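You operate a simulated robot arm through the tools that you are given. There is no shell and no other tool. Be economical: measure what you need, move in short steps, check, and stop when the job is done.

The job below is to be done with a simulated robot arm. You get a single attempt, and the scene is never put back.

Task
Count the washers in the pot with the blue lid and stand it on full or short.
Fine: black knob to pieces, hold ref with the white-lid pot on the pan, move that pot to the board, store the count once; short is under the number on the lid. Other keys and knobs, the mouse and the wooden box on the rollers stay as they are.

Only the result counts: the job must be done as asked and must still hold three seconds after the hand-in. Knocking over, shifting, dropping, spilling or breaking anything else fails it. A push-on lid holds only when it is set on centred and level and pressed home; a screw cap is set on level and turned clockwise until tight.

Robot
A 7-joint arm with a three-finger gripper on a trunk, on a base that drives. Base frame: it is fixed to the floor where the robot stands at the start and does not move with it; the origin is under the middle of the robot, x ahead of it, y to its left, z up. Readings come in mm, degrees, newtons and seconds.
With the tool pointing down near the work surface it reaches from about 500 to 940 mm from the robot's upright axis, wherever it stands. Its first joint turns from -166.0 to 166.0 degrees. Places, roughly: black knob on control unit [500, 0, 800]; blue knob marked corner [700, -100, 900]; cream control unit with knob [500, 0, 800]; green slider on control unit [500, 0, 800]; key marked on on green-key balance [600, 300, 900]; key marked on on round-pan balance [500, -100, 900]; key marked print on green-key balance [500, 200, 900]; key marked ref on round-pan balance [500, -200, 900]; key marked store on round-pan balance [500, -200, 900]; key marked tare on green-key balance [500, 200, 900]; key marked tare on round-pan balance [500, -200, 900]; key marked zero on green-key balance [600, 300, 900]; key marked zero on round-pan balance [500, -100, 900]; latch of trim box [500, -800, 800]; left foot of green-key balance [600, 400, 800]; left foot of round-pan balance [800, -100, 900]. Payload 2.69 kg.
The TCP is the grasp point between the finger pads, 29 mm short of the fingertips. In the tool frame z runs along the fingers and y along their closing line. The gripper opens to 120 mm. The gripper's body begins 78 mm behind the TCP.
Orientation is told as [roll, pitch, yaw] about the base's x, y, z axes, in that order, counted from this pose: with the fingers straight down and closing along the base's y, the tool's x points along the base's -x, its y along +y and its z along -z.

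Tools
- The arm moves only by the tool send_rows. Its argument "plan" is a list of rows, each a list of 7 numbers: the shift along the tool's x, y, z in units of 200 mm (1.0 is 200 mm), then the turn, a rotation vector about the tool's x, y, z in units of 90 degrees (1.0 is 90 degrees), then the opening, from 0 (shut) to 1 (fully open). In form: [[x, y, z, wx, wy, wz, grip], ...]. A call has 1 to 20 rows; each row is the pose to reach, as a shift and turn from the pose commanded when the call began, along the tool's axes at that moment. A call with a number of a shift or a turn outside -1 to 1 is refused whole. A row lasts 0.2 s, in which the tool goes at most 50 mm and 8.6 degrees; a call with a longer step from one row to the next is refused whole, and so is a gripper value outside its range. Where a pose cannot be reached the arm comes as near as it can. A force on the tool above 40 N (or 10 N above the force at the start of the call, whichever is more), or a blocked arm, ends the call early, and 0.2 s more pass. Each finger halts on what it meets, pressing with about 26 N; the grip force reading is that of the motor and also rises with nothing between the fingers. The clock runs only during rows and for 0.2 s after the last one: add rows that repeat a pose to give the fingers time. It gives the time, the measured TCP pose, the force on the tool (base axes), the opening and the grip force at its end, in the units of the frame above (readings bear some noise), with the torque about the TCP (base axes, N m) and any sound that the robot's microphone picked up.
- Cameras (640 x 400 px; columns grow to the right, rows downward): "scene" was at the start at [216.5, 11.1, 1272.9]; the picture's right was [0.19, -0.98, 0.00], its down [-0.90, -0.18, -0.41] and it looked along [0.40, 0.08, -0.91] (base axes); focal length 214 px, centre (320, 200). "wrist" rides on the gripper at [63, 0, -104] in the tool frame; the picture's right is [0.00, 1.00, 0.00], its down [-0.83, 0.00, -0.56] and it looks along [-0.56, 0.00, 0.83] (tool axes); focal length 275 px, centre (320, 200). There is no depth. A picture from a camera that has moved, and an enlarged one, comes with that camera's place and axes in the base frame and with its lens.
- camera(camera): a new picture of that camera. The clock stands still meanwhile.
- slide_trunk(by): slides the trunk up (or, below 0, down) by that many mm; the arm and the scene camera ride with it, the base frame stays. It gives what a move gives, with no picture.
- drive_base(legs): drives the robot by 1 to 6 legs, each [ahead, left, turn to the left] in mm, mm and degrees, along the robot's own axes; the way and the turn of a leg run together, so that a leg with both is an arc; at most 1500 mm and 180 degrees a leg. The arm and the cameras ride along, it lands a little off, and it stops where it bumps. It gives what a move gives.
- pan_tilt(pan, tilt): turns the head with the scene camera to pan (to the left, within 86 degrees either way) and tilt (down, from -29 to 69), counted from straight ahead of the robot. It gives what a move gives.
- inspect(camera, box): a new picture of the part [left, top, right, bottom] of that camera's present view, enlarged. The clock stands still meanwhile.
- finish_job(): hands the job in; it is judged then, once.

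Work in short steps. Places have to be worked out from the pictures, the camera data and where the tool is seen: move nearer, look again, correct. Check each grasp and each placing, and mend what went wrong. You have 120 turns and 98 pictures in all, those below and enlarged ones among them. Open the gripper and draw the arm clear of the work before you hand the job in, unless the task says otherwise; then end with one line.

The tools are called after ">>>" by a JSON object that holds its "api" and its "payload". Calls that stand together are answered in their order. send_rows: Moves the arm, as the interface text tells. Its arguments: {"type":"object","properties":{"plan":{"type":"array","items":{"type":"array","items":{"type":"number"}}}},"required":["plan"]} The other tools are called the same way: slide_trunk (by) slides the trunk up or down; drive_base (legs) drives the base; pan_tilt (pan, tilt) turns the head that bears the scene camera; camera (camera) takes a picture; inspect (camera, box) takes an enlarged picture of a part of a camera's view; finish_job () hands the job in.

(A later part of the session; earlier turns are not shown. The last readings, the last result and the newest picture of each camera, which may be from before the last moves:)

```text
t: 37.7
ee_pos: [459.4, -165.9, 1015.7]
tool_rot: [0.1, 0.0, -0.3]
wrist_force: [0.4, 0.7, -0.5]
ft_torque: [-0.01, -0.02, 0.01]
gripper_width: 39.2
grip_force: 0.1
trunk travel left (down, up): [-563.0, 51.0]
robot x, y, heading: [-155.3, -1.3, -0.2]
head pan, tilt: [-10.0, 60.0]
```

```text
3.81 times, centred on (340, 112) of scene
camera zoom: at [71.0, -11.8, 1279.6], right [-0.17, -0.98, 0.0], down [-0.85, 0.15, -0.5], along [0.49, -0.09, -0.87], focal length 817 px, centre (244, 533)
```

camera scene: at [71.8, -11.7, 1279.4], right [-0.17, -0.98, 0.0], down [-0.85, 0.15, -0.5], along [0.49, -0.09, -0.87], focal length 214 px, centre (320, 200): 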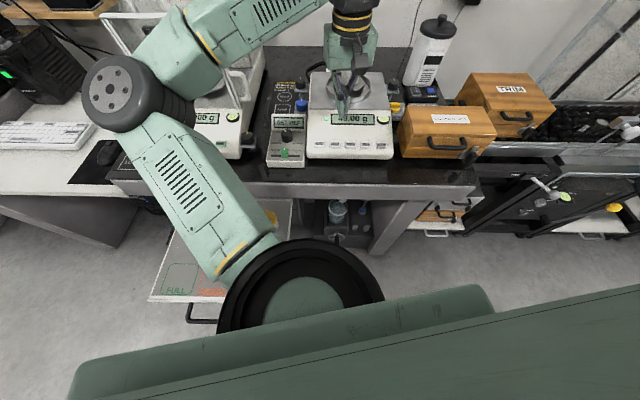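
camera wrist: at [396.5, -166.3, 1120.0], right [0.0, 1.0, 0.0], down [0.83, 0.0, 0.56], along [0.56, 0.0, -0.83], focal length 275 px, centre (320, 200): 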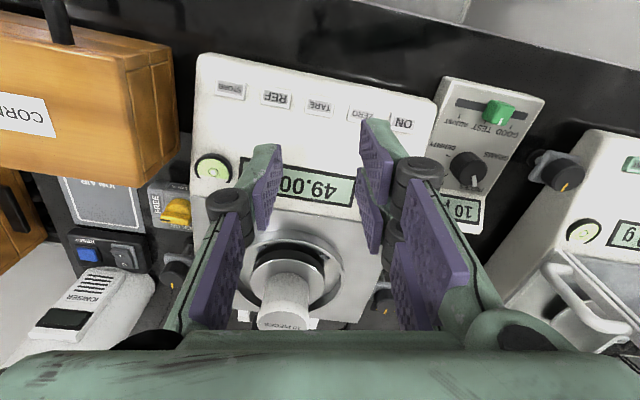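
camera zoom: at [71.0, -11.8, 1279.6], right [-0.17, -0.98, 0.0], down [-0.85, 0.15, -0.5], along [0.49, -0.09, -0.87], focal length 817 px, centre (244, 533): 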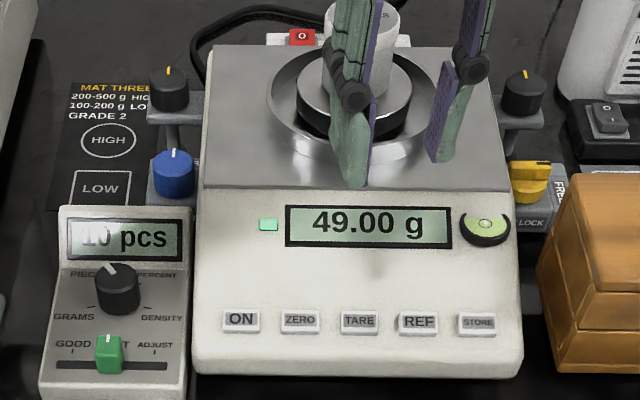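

10 pcs is referenced. The white pot's top is at about (658, -205, 950), Ø≈54 mm. I drive closer for reach and then look again from above it.

>>> {"api": "drive_base", "payload": {"legs": [[105, 0, 0]]}}

>>> {"api": "send_rows", "payload": {"plan": [[-0.05, -0.08, -0.05, 0, 0, 0, 0.5], [-0.15, -0.16, -0.08, 0, 0, 0, 0.6], [-0.22, -0.195, -0.08, 0, 0, 0, 0.6], [-0.22, -0.195, -0.08, 0, 0, 0, 0.6]]}}

>>> {"api": "camera", "payload": {"camera": "wrist"}}

>>> {"api": "camera", "payload": {"camera": "scene"}}

```text
t: 38.9
ee_pos: [564.5, -166.8, 1015.8]
tool_rot: [-0.1, 0.0, -0.3]
wrist_force: [0.7, 0.9, -0.2]
ft_torque: [0.0, 0.02, 0.03]
gripper_width: 48.3
grip_force: 0.2
trunk travel left (down, up): [-563.0, 51.0]
robot x, y, heading: [-53.6, 4.9, -0.1]
head pan, tilt: [-10.0, 60.0]
```

```text
t: 39.9
ee_pos: [605.7, -208.1, 1030.7]
tool_rot: [0.0, 0.1, -0.5]
wrist_force: [0.6, 0.2, 0.4]
ft_torque: [-0.04, -0.01, 0.01]
gripper_width: 72.0
grip_force: 0.0
trunk travel left (down, up): [-563.0, 51.0]
robot x, y, heading: [-49.6, 0.7, -0.0]
head pan, tilt: [-10.0, 60.0]
```

```text
58 pictures are left
camera wrist: at [542.3, -207.2, 1134.9], right [0.0, 1.0, 0.0], down [0.83, 0.0, 0.56], along [0.56, 0.0, -0.83], focal length 275 px, centre (320, 200)
```

wrist: 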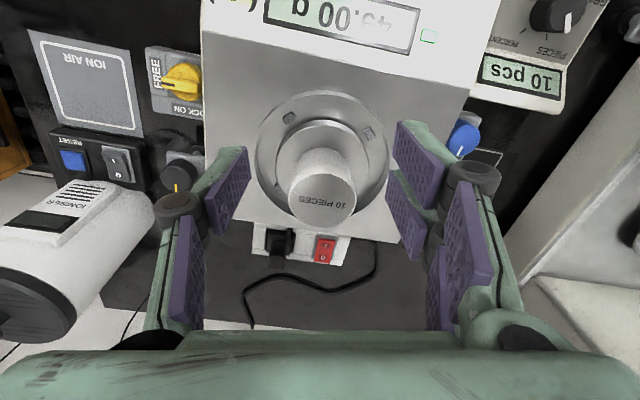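

```text
57 pictures are left
camera scene: at [174.1, -12.0, 1279.6], right [-0.18, -0.98, 0.0], down [-0.85, 0.15, -0.5], along [0.49, -0.09, -0.87], focal length 214 px, centre (320, 200)
```

scene: 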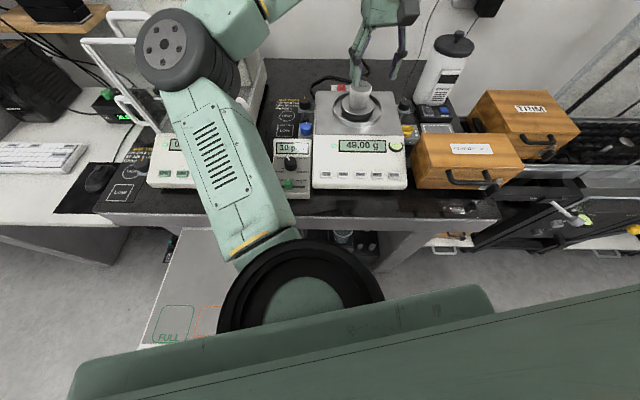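

Refined pot: centre ≈ (671, -202), top z ≈ 945, Ø ≈ 48. I move above it and check before descending.

>>> {"api": "send_rows", "payload": {"plan": [[-0.15, 0.015, 0.05, 0, 0, 0, 0.62], [-0.3265, 0.03, 0.1, 0, 0, 0, 0.62], [-0.3265, 0.03, 0.2, 0, 0, 0, 0.62]]}}

>>> {"api": "camera", "payload": {"camera": "wrist"}}

>>> {"api": "inspect", "payload": {"camera": "scene", "box": [300, 30, 460, 150]}}

```text
t: 40.6
ee_pos: [671.0, -200.1, 991.9]
tool_rot: [0.1, 0.0, -0.5]
wrist_force: [0.3, 0.7, -0.2]
ft_torque: [0.0, 0.01, 0.0]
gripper_width: 74.8
grip_force: 0.0
trunk travel left (down, up): [-563.0, 51.0]
robot x, y, heading: [-49.9, 2.8, -0.0]
head pan, tilt: [-10.0, 60.0]
```

```text
56 pictures are left
camera wrist: at [607.2, -200.0, 1095.7], right [0.0, 1.0, 0.0], down [0.83, 0.0, 0.56], along [0.56, 0.0, -0.83], focal length 275 px, centre (320, 200)
```

wrist: 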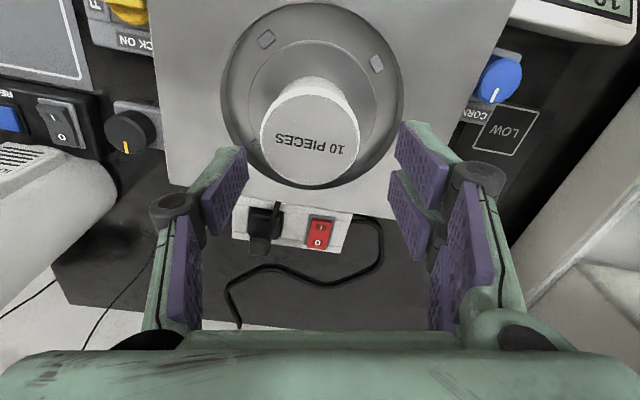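

```text
3.33 times, centred on (380, 90) of scene
camera zoom: at [174.1, -11.9, 1279.6], right [-0.18, -0.98, 0.0], down [-0.85, 0.15, -0.5], along [0.49, -0.09, -0.87], focal length 715 px, centre (120, 567)
```

zoom: 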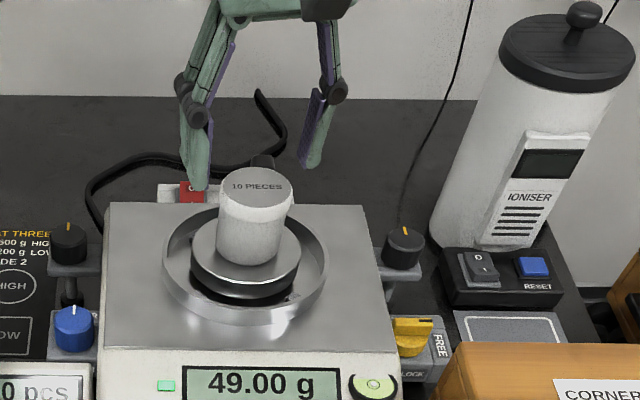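

Combined rays now give the pot at about (661, -203), top ≈ 956, base ≈ 906. I go to (661, -203, 966) around the lid and check alignment.

>>> {"api": "send_rows", "payload": {"plan": [[0.05, -0.0145, 0.0, 0, 0, 0, 0.62], [0.05, -0.0145, 0.07, 0, 0, 0, 0.62], [0.05, -0.0145, 0.13, 0, 0, 0, 0.62]]}}

>>> {"api": "camera", "payload": {"camera": "wrist"}}

>>> {"api": "inspect", "payload": {"camera": "scene", "box": [320, 50, 420, 125]}}

```text
t: 41.5
ee_pos: [662.8, -202.8, 963.8]
tool_rot: [0.1, 0.0, -0.4]
wrist_force: [-0.4, 0.2, -0.1]
ft_torque: [0.01, -0.01, 0.02]
gripper_width: 74.6
grip_force: 0.0
trunk travel left (down, up): [-563.0, 51.0]
robot x, y, heading: [-51.6, 4.8, -0.2]
head pan, tilt: [-10.0, 60.0]
```

```text
54 pictures are left
camera wrist: at [598.3, -203.3, 1069.0], right [0.0, 1.0, 0.0], down [0.83, 0.0, 0.56], along [0.56, 0.0, -0.83], focal length 275 px, centre (320, 200)
```

wrist: 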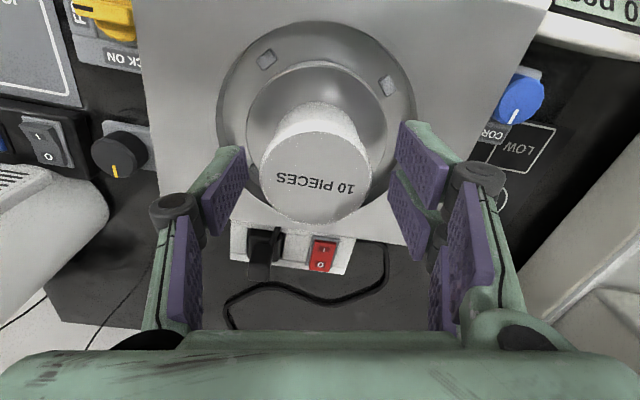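

```text
5.33 times, centred on (370, 88) of scene
camera zoom: at [174.2, -12.0, 1279.6], right [-0.18, -0.98, 0.0], down [-0.85, 0.15, -0.5], along [0.49, -0.09, -0.87], focal length 1144 px, centre (53, 800)
```

zoom: 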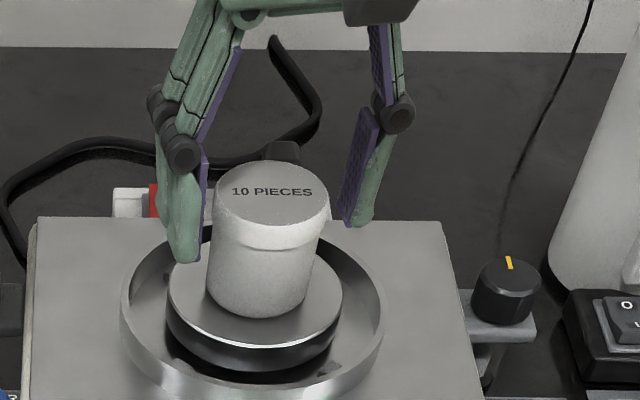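

Aligned within 2–3 mm. Descend to z ≈ 942 and close on the pot.

>>> {"api": "send_rows", "payload": {"plan": [[0, -0.011, 0.05, 0, 0, 0, 0.62], [0, -0.011, 0.1, 0, 0, 0, 0.62], [0, -0.011, 0.11, 0, 0, 0, 0.62], [0, -0.011, 0.11, 0, 0, 0, 0.5], [0, -0.011, 0.11, 0, 0, 0, 0.45], [0, -0.011, 0.11, 0, 0, 0, 0.4], [0, -0.011, 0.11, 0, 0, 0, 0.35], [0, -0.011, 0.11, 0, 0, 0, 0.3]]}}

>>> {"api": "inspect", "payload": {"camera": "scene", "box": [320, 50, 420, 125]}}

```text
t: 43.2
ee_pos: [662.3, -205.3, 943.8]
tool_rot: [0.0, 0.0, -0.4]
wrist_force: [-0.6, -0.4, 0.2]
ft_torque: [0.0, -0.01, 0.02]
gripper_width: 51.1
grip_force: 26.3
trunk travel left (down, up): [-563.0, 51.0]
robot x, y, heading: [-51.6, 2.9, 0.1]
head pan, tilt: [-10.0, 60.0]
```

```text
5.33 times, centred on (370, 88) of scene
camera zoom: at [174.1, -12.0, 1279.6], right [-0.18, -0.98, 0.0], down [-0.85, 0.15, -0.5], along [0.49, -0.09, -0.87], focal length 1144 px, centre (53, 800)
```

zoom: 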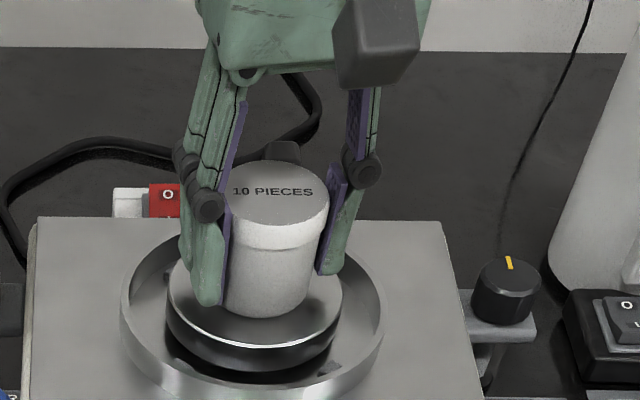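

Gripped at 51 mm. Lift straight up, then draw back.

>>> {"api": "send_rows", "payload": {"plan": [[0, 0, -0.05, 0, 0, 0, 0.3], [0, 0, -0.15, 0, 0, 0, 0.3], [0, 0, -0.3, 0, 0, 0, 0.3], [0, 0, -0.4, 0, 0, 0, 0.3], [0.15, 0, -0.45, 0, 0, 0, 0.3], [0.35, 0, -0.5, 0, 0, 0, 0.3], [0.55, 0.1, -0.5, 0, 0, 0, 0.3], [0.7, 0.2, -0.5, 0, 0, 0, 0.3]]}}

>>> {"api": "camera", "payload": {"camera": "scene"}}

```text
t: 45.0
ee_pos: [524.3, -162.4, 1044.0]
tool_rot: [0.0, 0.0, -0.3]
wrist_force: [-0.3, -0.1, -0.9]
ft_torque: [-0.01, 0.02, 0.01]
gripper_width: 51.1
grip_force: 25.0
trunk travel left (down, up): [-563.0, 51.0]
robot x, y, heading: [-50.1, -1.4, -0.2]
head pan, tilt: [-10.0, 60.0]
```

```text
51 pictures are left
camera scene: at [174.0, -11.8, 1279.6], right [-0.18, -0.98, 0.0], down [-0.85, 0.15, -0.5], along [0.49, -0.09, -0.87], focal length 214 px, centre (320, 200)
```

scene: 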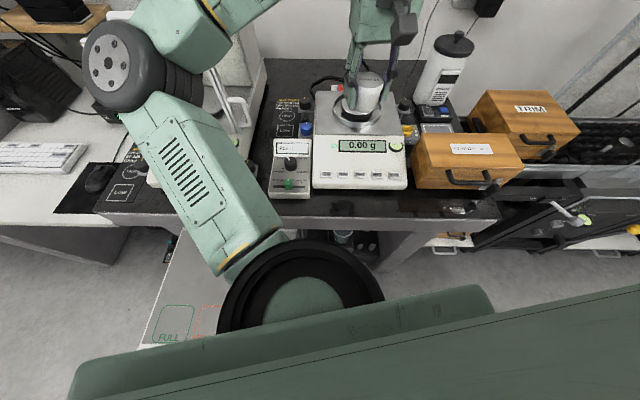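

Pan reads 0.00 g; pot held. Now back away from the bench and look at the board.

>>> {"api": "drive_base", "payload": {"legs": [[-270, 0, 0]]}}

>>> {"api": "pan_tilt", "payload": {"pan": 25, "tilt": 50}}

>>> {"api": "camera", "payload": {"camera": "scene"}}

>>> {"api": "camera", "payload": {"camera": "wrist"}}

```text
t: 47.0
ee_pos: [255.5, -163.8, 1044.6]
tool_rot: [0.1, 0.1, -0.3]
wrist_force: [-1.3, 0.3, -0.7]
ft_torque: [-0.02, -0.02, 0.0]
gripper_width: 51.3
grip_force: 25.8
trunk travel left (down, up): [-563.0, 51.0]
robot x, y, heading: [-315.2, -2.0, 0.1]
head pan, tilt: [-10.0, 60.0]
```

```text
t: 48.0
ee_pos: [257.5, -163.0, 1044.3]
tool_rot: [0.1, 0.0, -0.5]
wrist_force: [0.0, -0.6, 0.3]
ft_torque: [-0.01, 0.05, -0.01]
gripper_width: 51.2
grip_force: 26.2
trunk travel left (down, up): [-563.0, 51.0]
robot x, y, heading: [-317.2, 3.3, -0.2]
head pan, tilt: [25.0, 50.0]
```

```text
50 pictures are left
camera scene: at [-89.6, 32.5, 1292.1], right [0.42, -0.91, 0.0], down [-0.7, -0.32, -0.64], along [0.58, 0.27, -0.77], focal length 214 px, centre (320, 200)
```

scene: 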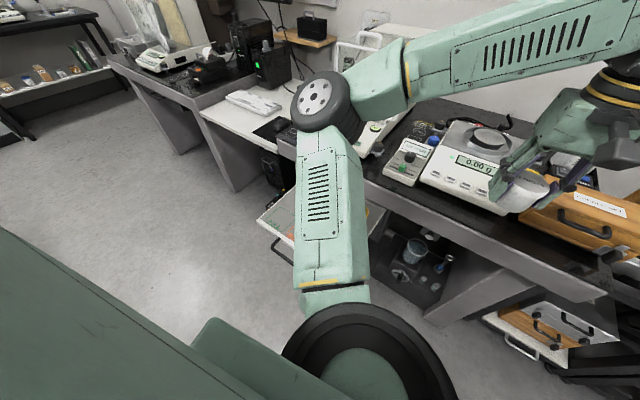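

```text
49 pictures are left
camera wrist: at [193.1, -164.0, 1148.2], right [0.0, 1.0, 0.0], down [0.83, 0.0, 0.56], along [0.56, 0.0, -0.83], focal length 275 px, centre (320, 200)
```

wrist: 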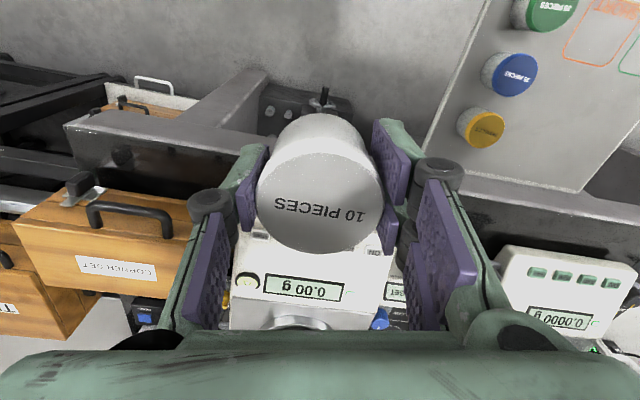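

The wrist view is clear: the blue lid triangulates to about (258, 100, 746), so the board is near z 700. I swing the held pot left over the board to view it.

>>> {"api": "send_rows", "payload": {"plan": [[0, 0.2, 0, 0, 0, 0, 0.3], [0, 0.4, 0, 0, 0, 0, 0.3], [0, 0.6, 0, 0, 0, 0, 0.3], [0, 0.8, 0, 0, 0, 0, 0.3], [0, 1.0, 0, 0, 0, 0, 0.3]]}}

>>> {"api": "send_rows", "payload": {"plan": [[0, 0.2, 0, 0, 0, 0, 0.3], [0, 0.4, 0.1, 0, 0, 0, 0.3], [0, 0.6, 0.2, 0, 0, 0, 0.3], [0, 0.7, 0.3, 0, 0, 0, 0.3]]}}

>>> {"api": "camera", "payload": {"camera": "wrist"}}

>>> {"api": "pan_tilt", "payload": {"pan": 10, "tilt": 60}}

>>> {"api": "camera", "payload": {"camera": "scene"}}

```text
t: 49.2
ee_pos: [259.5, 37.6, 1046.4]
tool_rot: [-0.1, 0.0, -0.4]
wrist_force: [0.1, -0.7, -0.8]
ft_torque: [-0.04, 0.02, 0.02]
gripper_width: 51.3
grip_force: 26.0
trunk travel left (down, up): [-563.0, 51.0]
robot x, y, heading: [-318.5, 0.0, -0.3]
head pan, tilt: [25.0, 50.0]
```

```text
t: 50.2
ee_pos: [261.3, 177.8, 982.6]
tool_rot: [0.0, 0.0, -0.4]
wrist_force: [0.8, -0.7, -1.7]
ft_torque: [-0.02, -0.03, -0.02]
gripper_width: 51.4
grip_force: 25.3
trunk travel left (down, up): [-563.0, 51.0]
robot x, y, heading: [-315.9, 0.1, 0.0]
head pan, tilt: [25.0, 50.0]
```

```text
48 pictures are left
camera wrist: at [197.6, 177.6, 1085.7], right [0.0, 1.0, 0.0], down [0.83, 0.0, 0.56], along [0.56, 0.0, -0.83], focal length 275 px, centre (320, 200)
```

wrist: 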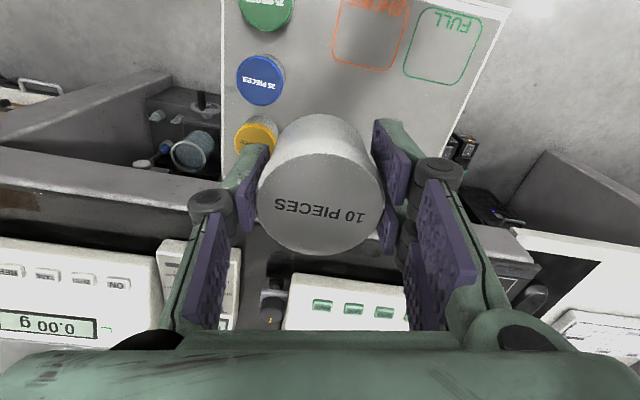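

```text
t: 50.9
ee_pos: [261.5, 177.4, 981.5]
tool_rot: [0.0, 0.0, -0.4]
wrist_force: [0.6, 0.1, -0.4]
ft_torque: [-0.02, 0.02, 0.02]
gripper_width: 51.0
grip_force: 25.9
trunk travel left (down, up): [-563.0, 51.0]
robot x, y, heading: [-319.3, 0.9, 0.0]
head pan, tilt: [10.0, 60.0]
```

```text
47 pictures are left
camera scene: at [-93.8, 11.7, 1279.6], right [0.17, -0.98, 0.0], down [-0.85, -0.15, -0.5], along [0.49, 0.09, -0.87], focal length 214 px, centre (320, 200)
```

scene: 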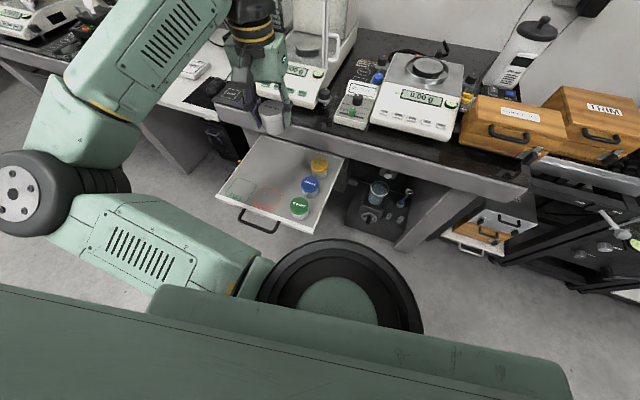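

Two wrist views give: blue lid (261, 106, 733), yellow (338, 90), board z ≈ 684, SHORT centre ≈ (212, 240), FULL centre ≈ (230, 337). I'll set the white pot in free space at about (310, 195).

>>> {"api": "send_rows", "payload": {"plan": [[-0.1, 0.04, 0.15, 0, 0, 0, 0.3], [-0.2, 0.08, 0.35, 0, 0, 0, 0.3], [-0.2425, 0.0875, 0.55, 0, 0, 0, 0.3], [-0.2425, 0.0875, 0.75, 0, 0, 0, 0.3], [-0.2425, 0.0875, 0.95, 0, 0, 0, 0.3]]}}

>>> {"api": "camera", "payload": {"camera": "wrist"}}

>>> {"api": "inspect", "payload": {"camera": "scene", "box": [200, 80, 360, 240]}}

```text
t: 52.1
ee_pos: [308.7, 194.7, 795.3]
tool_rot: [0.0, 0.1, -0.5]
wrist_force: [-1.1, 0.2, -0.7]
ft_torque: [0.01, 0.02, 0.03]
gripper_width: 51.2
grip_force: 26.1
trunk travel left (down, up): [-563.0, 51.0]
robot x, y, heading: [-317.9, 1.5, -0.1]
head pan, tilt: [10.0, 60.0]
```

```text
46 pictures are left
camera wrist: at [243.9, 194.4, 898.7], right [0.0, 1.0, 0.0], down [0.83, 0.0, 0.56], along [0.56, 0.0, -0.83], focal length 275 px, centre (320, 200)
```

wrist: 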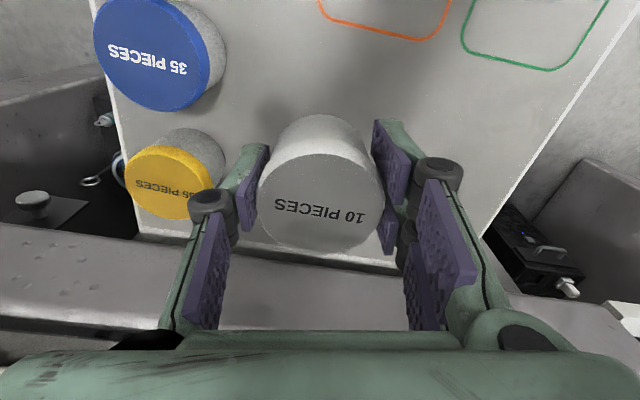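

```text
2.50 times, centred on (280, 160) of scene
camera zoom: at [-93.7, 11.7, 1279.6], right [0.17, -0.99, 0.0], down [-0.85, -0.15, -0.5], along [0.49, 0.09, -0.87], focal length 536 px, centre (420, 300)
```

zoom: 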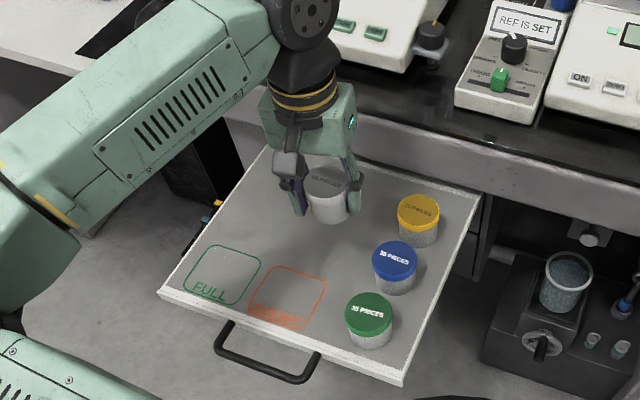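

Path is clear. Lower to just above the board.

>>> {"api": "send_rows", "payload": {"plan": [[0, 0, 0.12, 0, 0, 0, 0.3], [0, 0, 0.22, 0, 0, 0, 0.3], [0, 0, 0.3, 0, 0, 0, 0.3], [0, 0, 0.32, 0, 0, 0, 0.3]]}}

>>> {"api": "inspect", "payload": {"camera": "scene", "box": [240, 110, 340, 210]}}

```text
t: 53.1
ee_pos: [309.2, 193.4, 730.4]
tool_rot: [0.0, 0.1, -0.3]
wrist_force: [0.4, -0.7, -1.1]
ft_torque: [0.01, -0.04, 0.01]
gripper_width: 51.3
grip_force: 25.7
trunk travel left (down, up): [-563.0, 51.0]
robot x, y, heading: [-317.5, 1.6, -0.0]
head pan, tilt: [10.0, 60.0]
```

```text
4.00 times, centred on (290, 160) of scene
camera zoom: at [-93.8, 11.6, 1279.6], right [0.17, -0.99, 0.0], down [-0.85, -0.15, -0.5], along [0.49, 0.09, -0.87], focal length 858 px, centre (440, 360)
```

zoom: 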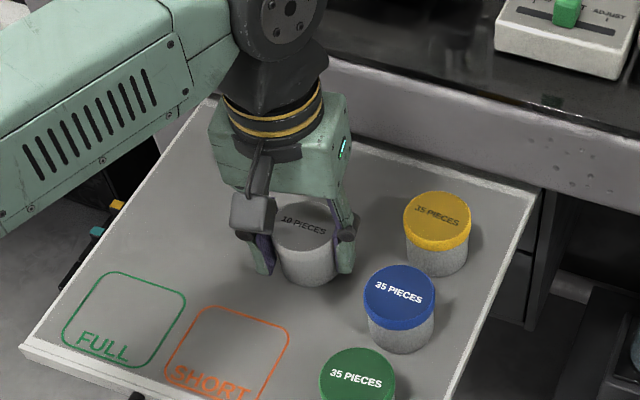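

Continue slowly until contact shows in the force.

>>> {"api": "send_rows", "payload": {"plan": [[0, 0, 0.01, 0, 0, 0, 0.3], [0, 0, 0.018, 0, 0, 0, 0.3], [0, 0, 0.025, 0, 0, 0, 0.3], [0, 0, 0.03, 0, 0, 0, 0.3]]}}

```text
t: 54.1
ee_pos: [307.8, 193.1, 727.0]
tool_rot: [0.0, -0.2, -0.4]
wrist_force: [1.6, -0.5, 19.7]
ft_torque: [0.01, -0.14, 0.08]
gripper_width: 51.4
grip_force: 25.9
trunk travel left (down, up): [-563.0, 51.0]
robot x, y, heading: [-315.1, 1.8, 0.2]
head pan, tilt: [10.0, 60.0]
```

Contact at z ≈ 727–728. Ease pressure, open, and rise.

>>> {"api": "send_rows", "payload": {"plan": [[0, 0, -0.012, 0, 0, 0, 0.3], [0, 0, -0.012, 0, 0, 0, 0.45], [0, 0, -0.012, 0, 0, 0, 0.55], [0, 0, -0.012, 0, 0, 0, 0.62], [0, 0, -0.012, 0, 0, 0, 0.62], [0, 0, -0.15, 0, 0, 0, 0.62], [0, 0, -0.35, 0, 0, 0, 0.62], [0, 0, -0.5, 0, 0, 0, 0.62]]}}

>>> {"api": "camera", "payload": {"camera": "wrist"}}

>>> {"api": "inspect", "payload": {"camera": "scene", "box": [220, 90, 440, 240]}}

```text
t: 55.9
ee_pos: [308.9, 192.6, 823.9]
tool_rot: [0.1, 0.0, -0.4]
wrist_force: [-0.1, -0.7, -0.5]
ft_torque: [0.01, -0.02, -0.01]
gripper_width: 74.4
grip_force: 0.0
trunk travel left (down, up): [-563.0, 51.0]
robot x, y, heading: [-312.3, 0.1, -0.2]
head pan, tilt: [10.0, 60.0]
```

```text
43 pictures are left
camera wrist: at [244.0, 192.5, 928.4], right [0.0, 1.0, 0.0], down [0.83, 0.0, 0.56], along [0.56, 0.0, -0.83], focal length 275 px, centre (320, 200)
```

wrist: 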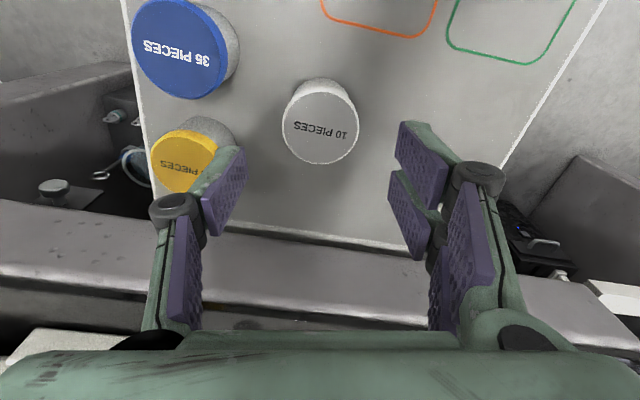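

```text
2.67 times, centred on (330, 165) of scene
camera zoom: at [-93.9, 11.6, 1279.6], right [0.17, -0.99, 0.0], down [-0.85, -0.15, -0.5], along [0.49, 0.09, -0.87], focal length 572 px, centre (293, 293)
```

zoom: 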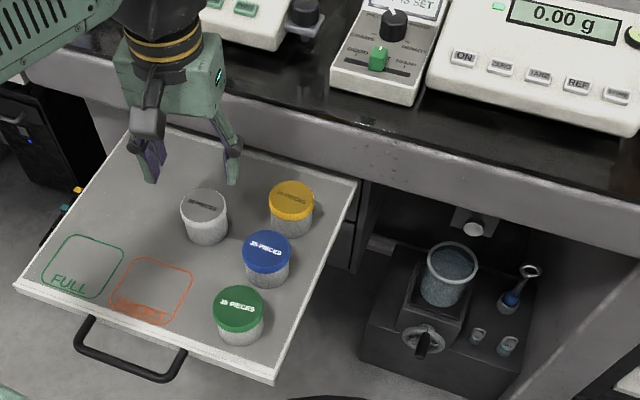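

White pot stands on the board, clear of everything. Blue lid confirmed at (261.3, 106, 733.5). Move over it and check.

>>> {"api": "send_rows", "payload": {"plan": [[0.08, -0.15, 0, 0, 0, 0, 0.62], [0.16, -0.3, 0, 0, 0, 0, 0.62], [0.2375, -0.4325, 0.05, 0, 0, 0, 0.62], [0.2375, -0.4325, 0.15, 0, 0, 0, 0.62]]}}

>>> {"api": "camera", "payload": {"camera": "wrist"}}

```text
t: 56.9
ee_pos: [259.6, 108.4, 795.5]
tool_rot: [0.1, -0.1, -0.3]
wrist_force: [-0.6, -1.1, 1.0]
ft_torque: [0.02, 0.01, 0.01]
gripper_width: 74.4
grip_force: 0.1
trunk travel left (down, up): [-563.0, 51.0]
robot x, y, heading: [-312.7, -0.5, -0.4]
head pan, tilt: [10.0, 60.0]
```

```text
41 pictures are left
camera wrist: at [196.5, 107.8, 899.1], right [0.0, 1.0, 0.0], down [0.83, 0.0, 0.56], along [0.56, 0.0, -0.83], focal length 275 px, centre (320, 200)
```

wrist: 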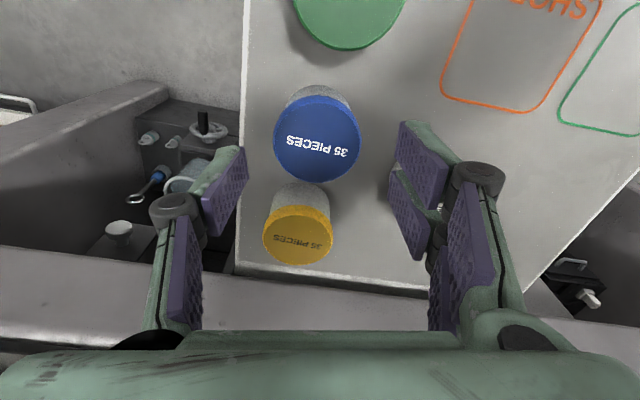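

Blue lid at (261, 106), well centred. Descend to z ≈ 731 and close.

>>> {"api": "send_rows", "payload": {"plan": [[-0.007, -0.012, 0.1, 0, 0, 0, 0.62], [-0.007, -0.012, 0.2, 0, 0, 0, 0.62], [-0.007, -0.012, 0.28, 0, 0, 0, 0.62], [-0.007, -0.012, 0.32, 0, 0, 0, 0.62], [-0.007, -0.012, 0.32, 0, 0, 0, 0.5], [-0.007, -0.012, 0.32, 0, 0, 0, 0.42], [-0.007, -0.012, 0.32, 0, 0, 0, 0.35], [-0.007, -0.012, 0.32, 0, 0, 0, 0.3], [-0.007, -0.012, 0.32, 0, 0, 0, 0.3]]}}

>>> {"api": "inspect", "payload": {"camera": "scene", "box": [240, 110, 380, 220]}}

```text
t: 58.9
ee_pos: [261.1, 106.1, 730.8]
tool_rot: [-0.1, 0.0, -0.4]
wrist_force: [0.5, -0.8, 0.8]
ft_torque: [0.04, -0.01, 0.02]
gripper_width: 51.3
grip_force: 25.5
trunk travel left (down, up): [-563.0, 51.0]
robot x, y, heading: [-317.4, -1.0, -0.3]
head pan, tilt: [10.0, 60.0]
```

```text
3.64 times, centred on (310, 165) of scene
camera zoom: at [-93.7, 11.6, 1279.6], right [0.17, -0.99, 0.0], down [-0.85, -0.15, -0.5], along [0.49, 0.09, -0.87], focal length 780 px, centre (356, 327)
```

zoom: 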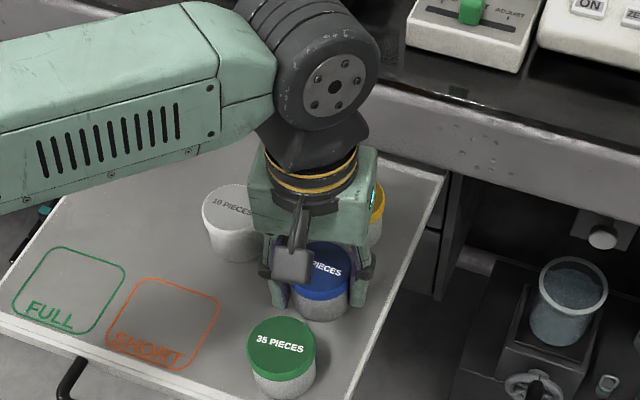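

Gripped at 51 mm. Lift straight up to about z 1000, then swing to the right.

>>> {"api": "send_rows", "payload": {"plan": [[0, 0, -0.06, 0, 0, 0, 0.3], [0, 0, -0.2, 0, 0, 0, 0.3], [0, 0, -0.4, 0, 0, 0, 0.3], [0, 0, -0.6, 0, 0, 0, 0.3], [0, 0, -0.8, 0, 0, 0, 0.3], [0, 0, -1.0, 0, 0, 0, 0.3]]}}

>>> {"api": "send_rows", "payload": {"plan": [[0, 0, -0.2, 0, 0, 0, 0.3], [0, -0.1, -0.4, 0, 0, 0, 0.3], [0, -0.3, -0.55, 0, 0, 0, 0.3], [0, -0.5, -0.55, 0, 0, 0, 0.3], [0, -0.7, -0.55, 0, 0, 0, 0.3], [0, -0.9, -0.55, 0, 0, 0, 0.3], [0, -1.0, -0.55, 0, 0, 0, 0.3]]}}

>>> {"api": "send_rows", "payload": {"plan": [[0, -0.15, 0, 0, 0, 0, 0.3], [0, -0.3, 0, 0, 0, 0, 0.3], [0, -0.35, 0, 0, 0, 0, 0.3]]}}

>>> {"api": "drive_base", "payload": {"legs": [[265, 0, 0]]}}

>>> {"api": "camera", "payload": {"camera": "wrist"}}

```text
t: 60.3
ee_pos: [260.4, 105.9, 930.6]
tool_rot: [-0.1, 0.0, -0.5]
wrist_force: [-0.2, 0.5, -1.4]
ft_torque: [-0.01, 0.02, 0.02]
gripper_width: 51.3
grip_force: 25.7
trunk travel left (down, up): [-563.0, 51.0]
robot x, y, heading: [-317.9, -0.9, -0.3]
head pan, tilt: [10.0, 60.0]
```

```text
t: 61.9
ee_pos: [259.1, -96.9, 1040.5]
tool_rot: [0.0, -0.1, -0.2]
wrist_force: [0.4, -0.9, -0.3]
ft_torque: [0.0, 0.0, -0.01]
gripper_width: 51.5
grip_force: 26.3
trunk travel left (down, up): [-563.0, 51.0]
robot x, y, heading: [-317.2, 1.3, -0.4]
head pan, tilt: [10.0, 60.0]
```

```text
t: 62.7
ee_pos: [258.8, -166.5, 1040.8]
tool_rot: [0.1, 0.0, -0.3]
wrist_force: [0.0, 0.7, -1.6]
ft_torque: [0.02, 0.0, 0.01]
gripper_width: 51.5
grip_force: 25.5
trunk travel left (down, up): [-563.0, 51.0]
robot x, y, heading: [-317.8, 1.0, -0.3]
head pan, tilt: [10.0, 60.0]
```

```text
t: 64.6
ee_pos: [520.6, -169.9, 1038.5]
tool_rot: [-0.1, 0.0, -0.6]
wrist_force: [0.2, 0.6, -1.4]
ft_torque: [0.03, -0.01, 0.02]
gripper_width: 51.4
grip_force: 26.2
trunk travel left (down, up): [-563.0, 51.0]
robot x, y, heading: [-58.2, -3.3, -0.1]
head pan, tilt: [10.0, 60.0]
```

```text
39 pictures are left
camera wrist: at [456.6, -169.7, 1143.4], right [0.01, 1.0, 0.0], down [0.83, 0.0, 0.56], along [0.56, 0.0, -0.83], focal length 275 px, centre (320, 200)
```

wrist: 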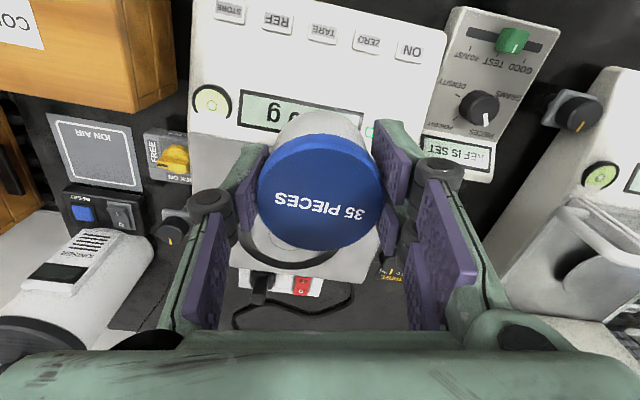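

Now carry the blue pot over the pan at (662, -205), then look.

>>> {"api": "send_rows", "payload": {"plan": [[-0.2, -0.05, 0, 0, 0, 0, 0.3], [-0.4, -0.1, 0, 0, 0, 0, 0.3], [-0.6, -0.15, 0.05, 0, 0, 0, 0.3], [-0.71, -0.175, 0.15, 0, 0, 0, 0.3], [-0.71, -0.175, 0.22, 0, 0, 0, 0.3]]}}

>>> {"api": "pan_tilt", "payload": {"pan": -10, "tilt": 60}}

>>> {"api": "inspect", "payload": {"camera": "scene", "box": [300, 30, 460, 150]}}

>>> {"api": "camera", "payload": {"camera": "wrist"}}

```text
t: 65.8
ee_pos: [662.9, -207.2, 994.8]
tool_rot: [0.0, 0.0, -0.6]
wrist_force: [0.1, -0.1, -0.5]
ft_torque: [-0.04, 0.02, 0.03]
gripper_width: 51.4
grip_force: 26.2
trunk travel left (down, up): [-563.0, 51.0]
robot x, y, heading: [-54.9, 1.7, -0.3]
head pan, tilt: [10.0, 60.0]
```

```text
t: 66.6
ee_pos: [662.6, -207.3, 995.1]
tool_rot: [0.0, 0.0, -0.6]
wrist_force: [0.4, 0.5, -1.4]
ft_torque: [0.03, -0.01, -0.01]
gripper_width: 51.4
grip_force: 26.5
trunk travel left (down, up): [-563.0, 51.0]
robot x, y, heading: [-56.7, 0.6, -0.4]
head pan, tilt: [-10.0, 60.0]
```

```text
3.33 times, centred on (380, 90) of scene
camera zoom: at [167.5, -13.3, 1279.6], right [-0.18, -0.98, 0.0], down [-0.85, 0.15, -0.5], along [0.49, -0.09, -0.87], focal length 715 px, centre (120, 567)
```

zoom: 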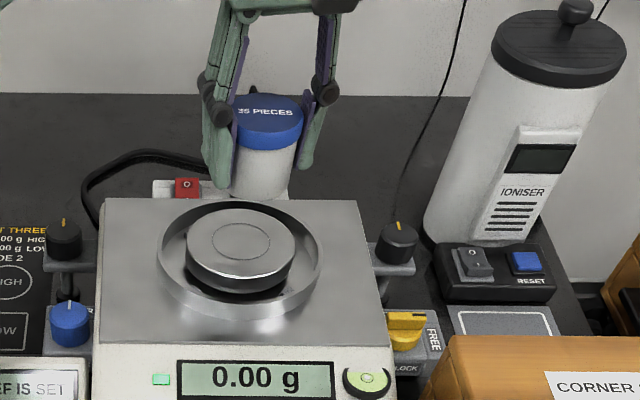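

```text
37 pictures are left
camera wrist: at [598.2, -207.3, 1099.2], right [0.01, 1.0, 0.0], down [0.83, 0.0, 0.56], along [0.56, 0.0, -0.83], focal length 275 px, centre (320, 200)
```

wrist: 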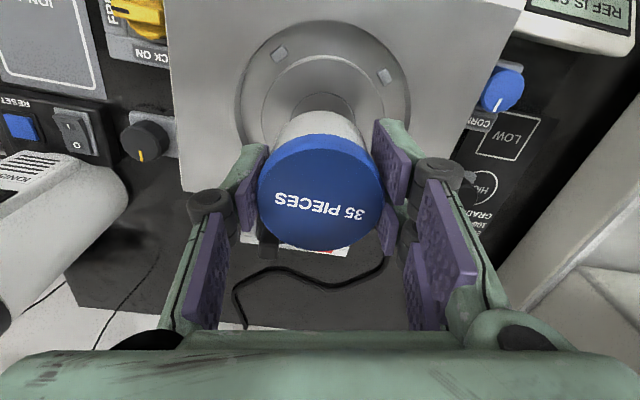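

Pan centre mark agrees at about (660, -203). Lower to z ≈ 950, then creep to contact.

>>> {"api": "send_rows", "payload": {"plan": [[0.005, 0.016, 0.1, 0, 0, 0, 0.3], [0.005, 0.016, 0.18, 0, 0, 0, 0.3], [0.005, 0.016, 0.22, 0, 0, 0, 0.3], [0.005, 0.016, 0.228, 0, 0, 0, 0.3]]}}

>>> {"api": "inspect", "payload": {"camera": "scene", "box": [310, 50, 430, 140]}}

```text
t: 67.6
ee_pos: [660.4, -202.0, 950.1]
tool_rot: [0.0, 0.1, -0.5]
wrist_force: [-0.4, -0.2, -1.2]
ft_torque: [0.0, 0.03, -0.02]
gripper_width: 51.6
grip_force: 26.2
trunk travel left (down, up): [-563.0, 51.0]
robot x, y, heading: [-51.5, -1.8, -0.4]
head pan, tilt: [-10.0, 60.0]
```

```text
4.44 times, centred on (370, 95) of scene
camera zoom: at [167.5, -13.4, 1279.6], right [-0.18, -0.98, 0.0], down [-0.85, 0.16, -0.5], along [0.49, -0.09, -0.87], focal length 953 px, centre (98, 667)
```

zoom: 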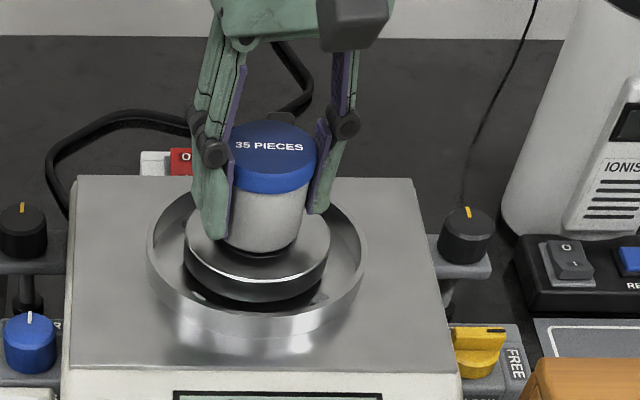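

About 5 mm above the pan. Creep down with force check.

>>> {"api": "send_rows", "payload": {"plan": [[0, 0, 0.006, 0, 0, 0, 0.3], [0, 0, 0.012, 0, 0, 0, 0.3], [0, 0, 0.017, 0, 0, 0, 0.3]]}}

>>> {"api": "inspect", "payload": {"camera": "scene", "box": [260, 70, 420, 180]}}

```text
t: 68.4
ee_pos: [661.3, -203.7, 946.7]
tool_rot: [0.1, 0.0, -0.5]
wrist_force: [0.2, 0.8, -1.6]
ft_torque: [0.0, 0.01, 0.01]
gripper_width: 51.6
grip_force: 26.8
trunk travel left (down, up): [-563.0, 51.0]
robot x, y, heading: [-54.7, 1.1, -0.1]
head pan, tilt: [-10.0, 60.0]
```

```text
3.64 times, centred on (340, 125) of scene
camera zoom: at [167.5, -13.4, 1279.6], right [-0.18, -0.98, 0.0], down [-0.85, 0.16, -0.5], along [0.49, -0.09, -0.87], focal length 780 px, centre (247, 473)
```

zoom: 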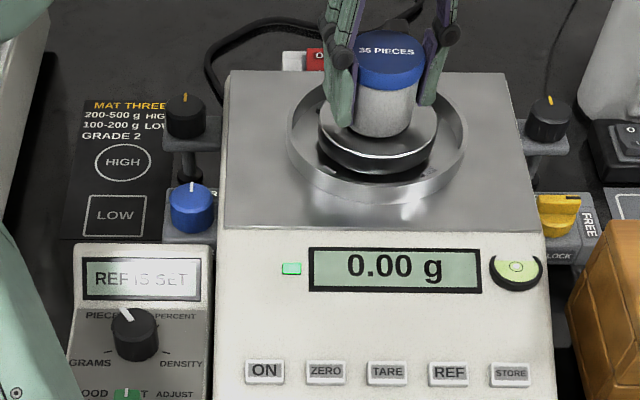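

Still 0.00 g, so not yet touching. Creep a few more millimetres.

>>> {"api": "send_rows", "payload": {"plan": [[0, 0, 0.005, 0, 0, 0, 0.3], [0, 0, 0.01, 0, 0, 0, 0.3], [0, 0, 0.014, 0, 0, 0, 0.3]]}}

>>> {"api": "inspect", "payload": {"camera": "scene", "box": [260, 70, 420, 180]}}

```text
t: 69.2
ee_pos: [660.2, -203.3, 945.0]
tool_rot: [0.0, 0.0, -0.6]
wrist_force: [1.7, -0.4, 2.7]
ft_torque: [0.0, -0.04, -0.02]
gripper_width: 51.3
grip_force: 26.1
trunk travel left (down, up): [-563.0, 51.0]
robot x, y, heading: [-56.5, -2.7, -0.4]
head pan, tilt: [-10.0, 60.0]
```

```text
3.64 times, centred on (340, 125) of scene
camera zoom: at [167.3, -13.3, 1279.7], right [-0.18, -0.98, 0.0], down [-0.85, 0.16, -0.5], along [0.49, -0.09, -0.87], focal length 780 px, centre (247, 473)
```

zoom: 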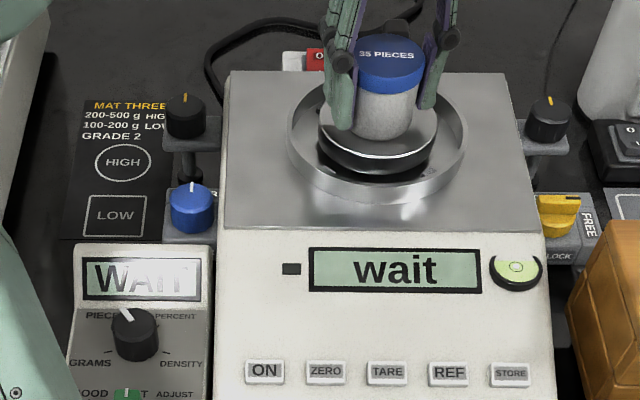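

The pot has touched (display "wait", ~4 N). Release and rise clear of the pan.

>>> {"api": "send_rows", "payload": {"plan": [[0, 0, 0, 0, 0, 0, 0.45], [0, 0, 0, 0, 0, 0, 0.55], [0, 0, 0, 0, 0, 0, 0.62], [0, 0, 0, 0, 0, 0, 0.62], [0, 0, -0.15, 0, 0, 0, 0.62], [0, 0, -0.35, 0, 0, 0, 0.62], [0.2, 0, -0.4, 0, 0, 0, 0.5], [0.4, 0, -0.4, 0, 0, 0, 0.3], [0.6, 0, -0.4, 0, 0, 0, 0], [0.8, 0, -0.35, 0, 0, 0, 0], [1.0, 0, -0.25, 0, 0, 0, 0], [1.0, 0, -0.15, 0, 0, 0, 0]]}}

>>> {"api": "inspect", "payload": {"camera": "scene", "box": [260, 70, 420, 180]}}

>>> {"api": "camera", "payload": {"camera": "wrist"}}

```text
t: 71.8
ee_pos: [460.6, -202.7, 975.6]
tool_rot: [0.0, 0.0, -0.5]
wrist_force: [-0.6, 0.3, 0.0]
ft_torque: [-0.02, 0.0, 0.01]
gripper_width: 0.1
grip_force: 21.3
trunk travel left (down, up): [-563.0, 51.0]
robot x, y, heading: [-57.7, -1.1, -0.4]
head pan, tilt: [-10.0, 60.0]
```

```text
3.64 times, centred on (340, 125) of scene
camera zoom: at [167.6, -13.3, 1279.6], right [-0.18, -0.98, 0.0], down [-0.85, 0.16, -0.5], along [0.49, -0.09, -0.87], focal length 780 px, centre (247, 473)
```

zoom: 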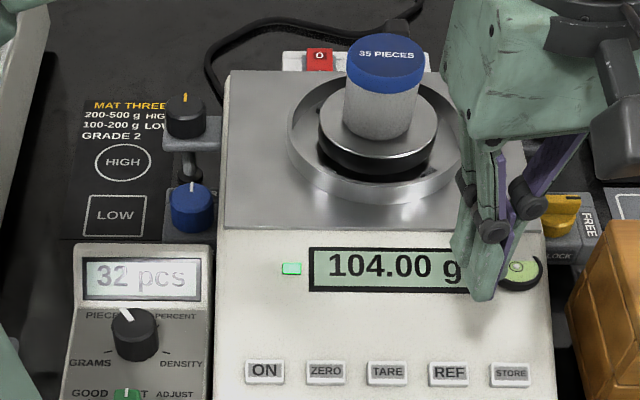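

```text
32 pictures are left
camera wrist: at [395.9, -202.2, 1079.4], right [0.0, 1.0, 0.0], down [0.83, 0.0, 0.56], along [0.56, 0.0, -0.83], focal length 275 px, centre (320, 200)
```

wrist: 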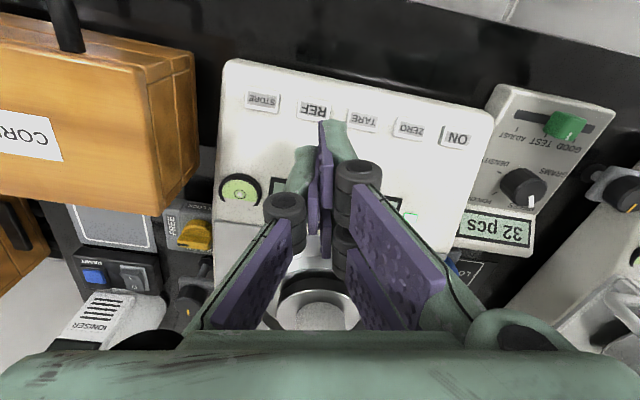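

Count is 32 pcs (104.00 g) — under 35, so SHORT. STORE is at about (453, -247); the wooden box (edge y ≈ -277, top maybe ≈ 955) is near, so I turn the gripper 90° to keep its body narrow on that side.

>>> {"api": "send_rows", "payload": {"plan": [[0, 0, 0, 0, 0, 0.09, 0], [0, 0, 0, 0, 0, 0.18, 0], [0, 0, 0, 0, 0, 0.27, 0], [0, 0, 0, 0, 0, 0.36, 0], [0, 0, 0, 0, 0, 0.45, 0], [0, 0, 0, 0, 0, 0.54, 0], [0, 0, 0, 0, 0, 0.63, 0], [0, -0.05, 0, 0, 0, 0.72, 0], [0.01, -0.1, 0, 0, 0, 0.81, 0], [0.02, -0.15, 0, 0, 0, 0.9, 0], [0.036, -0.22, 0, 0, 0, 0.99, 0], [0.036, -0.22, 0.1, 0, 0, 0.99, 0]]}}

>>> {"api": "camera", "payload": {"camera": "wrist"}}

>>> {"api": "camera", "payload": {"camera": "scene"}}

```text
t: 74.4
ee_pos: [453.8, -241.6, 953.7]
tool_rot: [0.0, 0.1, -89.7]
wrist_force: [0.7, 0.6, -0.5]
ft_torque: [0.04, -0.03, 0.02]
gripper_width: 0.0
grip_force: 25.6
trunk travel left (down, up): [-563.0, 51.0]
robot x, y, heading: [-54.7, 1.8, -0.6]
head pan, tilt: [-10.0, 60.0]
```

```text
31 pictures are left
camera wrist: at [451.8, -181.2, 1057.9], right [1.0, 0.01, 0.0], down [0.01, -0.83, 0.56], along [0.0, -0.56, -0.83], focal length 275 px, centre (320, 200)
```

wrist: 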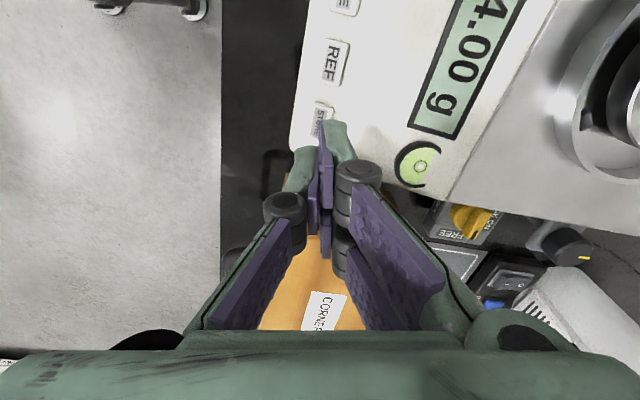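

```text
30 pictures are left
camera scene: at [167.6, -13.4, 1279.6], right [-0.18, -0.98, 0.0], down [-0.85, 0.16, -0.5], along [0.49, -0.09, -0.87], focal length 214 px, centre (320, 200)
```

scene: 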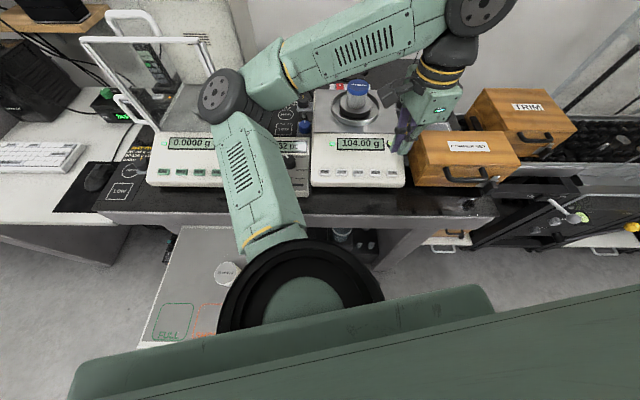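

STORE refined to (452.5, -246.5). Scene shows the box lower than the gripper body's path. Descend to just above the key.

>>> {"api": "send_rows", "payload": {"plan": [[-0.012, 0, 0.12, 0, 0, 0, 0], [-0.012, 0, 0.24, 0, 0, 0, 0], [-0.012, 0, 0.3, 0, 0, 0, 0], [-0.012, 0, 0.33, 0, 0, 0, 0]]}}

>>> {"api": "inspect", "payload": {"camera": "scene", "box": [300, 60, 480, 200]}}

>>> {"api": "camera", "payload": {"camera": "wrist"}}

```text
t: 75.4
ee_pos: [452.4, -246.4, 885.5]
tool_rot: [0.0, 0.0, -89.7]
wrist_force: [-0.3, 0.0, -0.8]
ft_torque: [0.01, 0.01, -0.03]
gripper_width: 0.0
grip_force: 26.5
trunk travel left (down, up): [-563.0, 51.0]
robot x, y, heading: [-54.7, 1.2, -0.5]
head pan, tilt: [-10.0, 60.0]
```

```text
2.86 times, centred on (390, 130) of scene
camera zoom: at [167.5, -13.4, 1279.6], right [-0.18, -0.98, 0.0], down [-0.85, 0.16, -0.5], along [0.49, -0.09, -0.87], focal length 613 px, centre (120, 400)
```

zoom: 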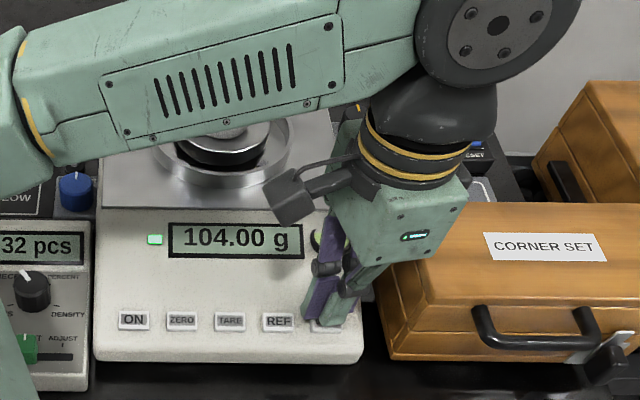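

```text
28 pictures are left
camera wrist: at [451.3, -184.1, 990.6], right [1.0, 0.01, 0.0], down [0.01, -0.83, 0.56], along [0.01, -0.56, -0.83], focal length 275 px, centre (320, 200)
```

wrist: 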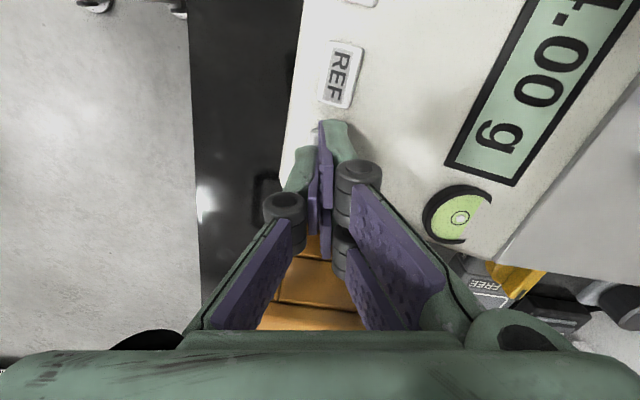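

Positioned over STORE. One short press, then straight up.

>>> {"api": "send_rows", "payload": {"plan": [[0, 0, 0.012, 0, 0, 0, 0], [0, 0, 0.02, 0, 0, 0, 0], [0, 0, 0.028, 0, 0, 0, 0], [0, 0, 0.035, 0, 0, 0, 0], [0, 0, 0.04, 0, 0, 0, 0]]}}

```text
t: 76.6
ee_pos: [451.2, -246.6, 880.3]
tool_rot: [0.0, 0.0, -89.6]
wrist_force: [-0.1, 0.0, 0.8]
ft_torque: [-0.03, -0.02, -0.01]
gripper_width: 0.1
grip_force: 25.9
trunk travel left (down, up): [-563.0, 51.0]
robot x, y, heading: [-59.3, -1.5, -0.3]
head pan, tilt: [-10.0, 60.0]
```

No click yet; continue down a few millimetres.

>>> {"api": "send_rows", "payload": {"plan": [[0, 0, 0.006, 0, 0, 0, 0], [0, 0, 0.012, 0, 0, 0, 0], [0, 0, 0.018, 0, 0, 0, 0]]}}

```text
t: 77.4
ee_pos: [452.9, -246.8, 876.8]
tool_rot: [0.0, 0.0, -89.7]
wrist_force: [-0.2, 0.7, 5.8]
ft_torque: [-0.1, -0.05, -0.01]
gripper_width: 0.2
grip_force: 26.1
trunk travel left (down, up): [-563.0, 51.0]
robot x, y, heading: [-54.7, 0.2, -0.4]
head pan, tilt: [-10.0, 60.0]
heard: click
```

Clicked once. Release straight up and read the display.

>>> {"api": "send_rows", "payload": {"plan": [[0, 0, -0.05, 0, 0, 0, 0], [0, 0, -0.2, 0, 0, 0, 0], [0, 0, -0.4, 0, 0, 0, 0], [0, 0, -0.6, 0, 0, 0, 0]]}}

>>> {"api": "inspect", "payload": {"camera": "scene", "box": [260, 60, 440, 200]}}

```text
t: 78.4
ee_pos: [451.1, -248.4, 996.8]
tool_rot: [-0.1, 0.0, -89.8]
wrist_force: [-1.0, -0.9, 0.3]
ft_torque: [0.0, 0.03, -0.03]
gripper_width: 0.2
grip_force: 26.0
trunk travel left (down, up): [-563.0, 51.0]
robot x, y, heading: [-58.8, -0.0, -0.4]
head pan, tilt: [-10.0, 60.0]
```

```text
2.86 times, centred on (350, 130) of scene
camera zoom: at [167.2, -13.3, 1279.6], right [-0.18, -0.98, 0.0], down [-0.85, 0.16, -0.5], along [0.49, -0.09, -0.87], focal length 613 px, centre (234, 400)
```

zoom: 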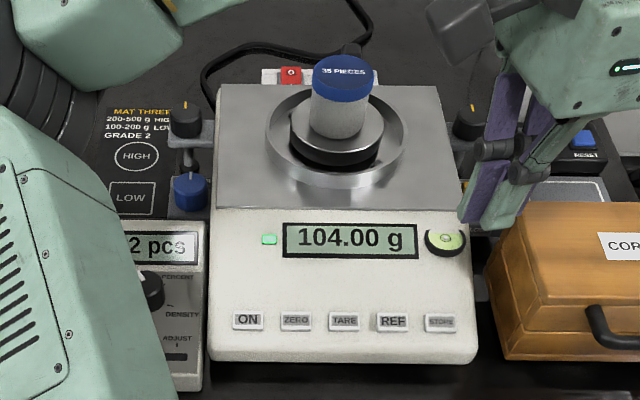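

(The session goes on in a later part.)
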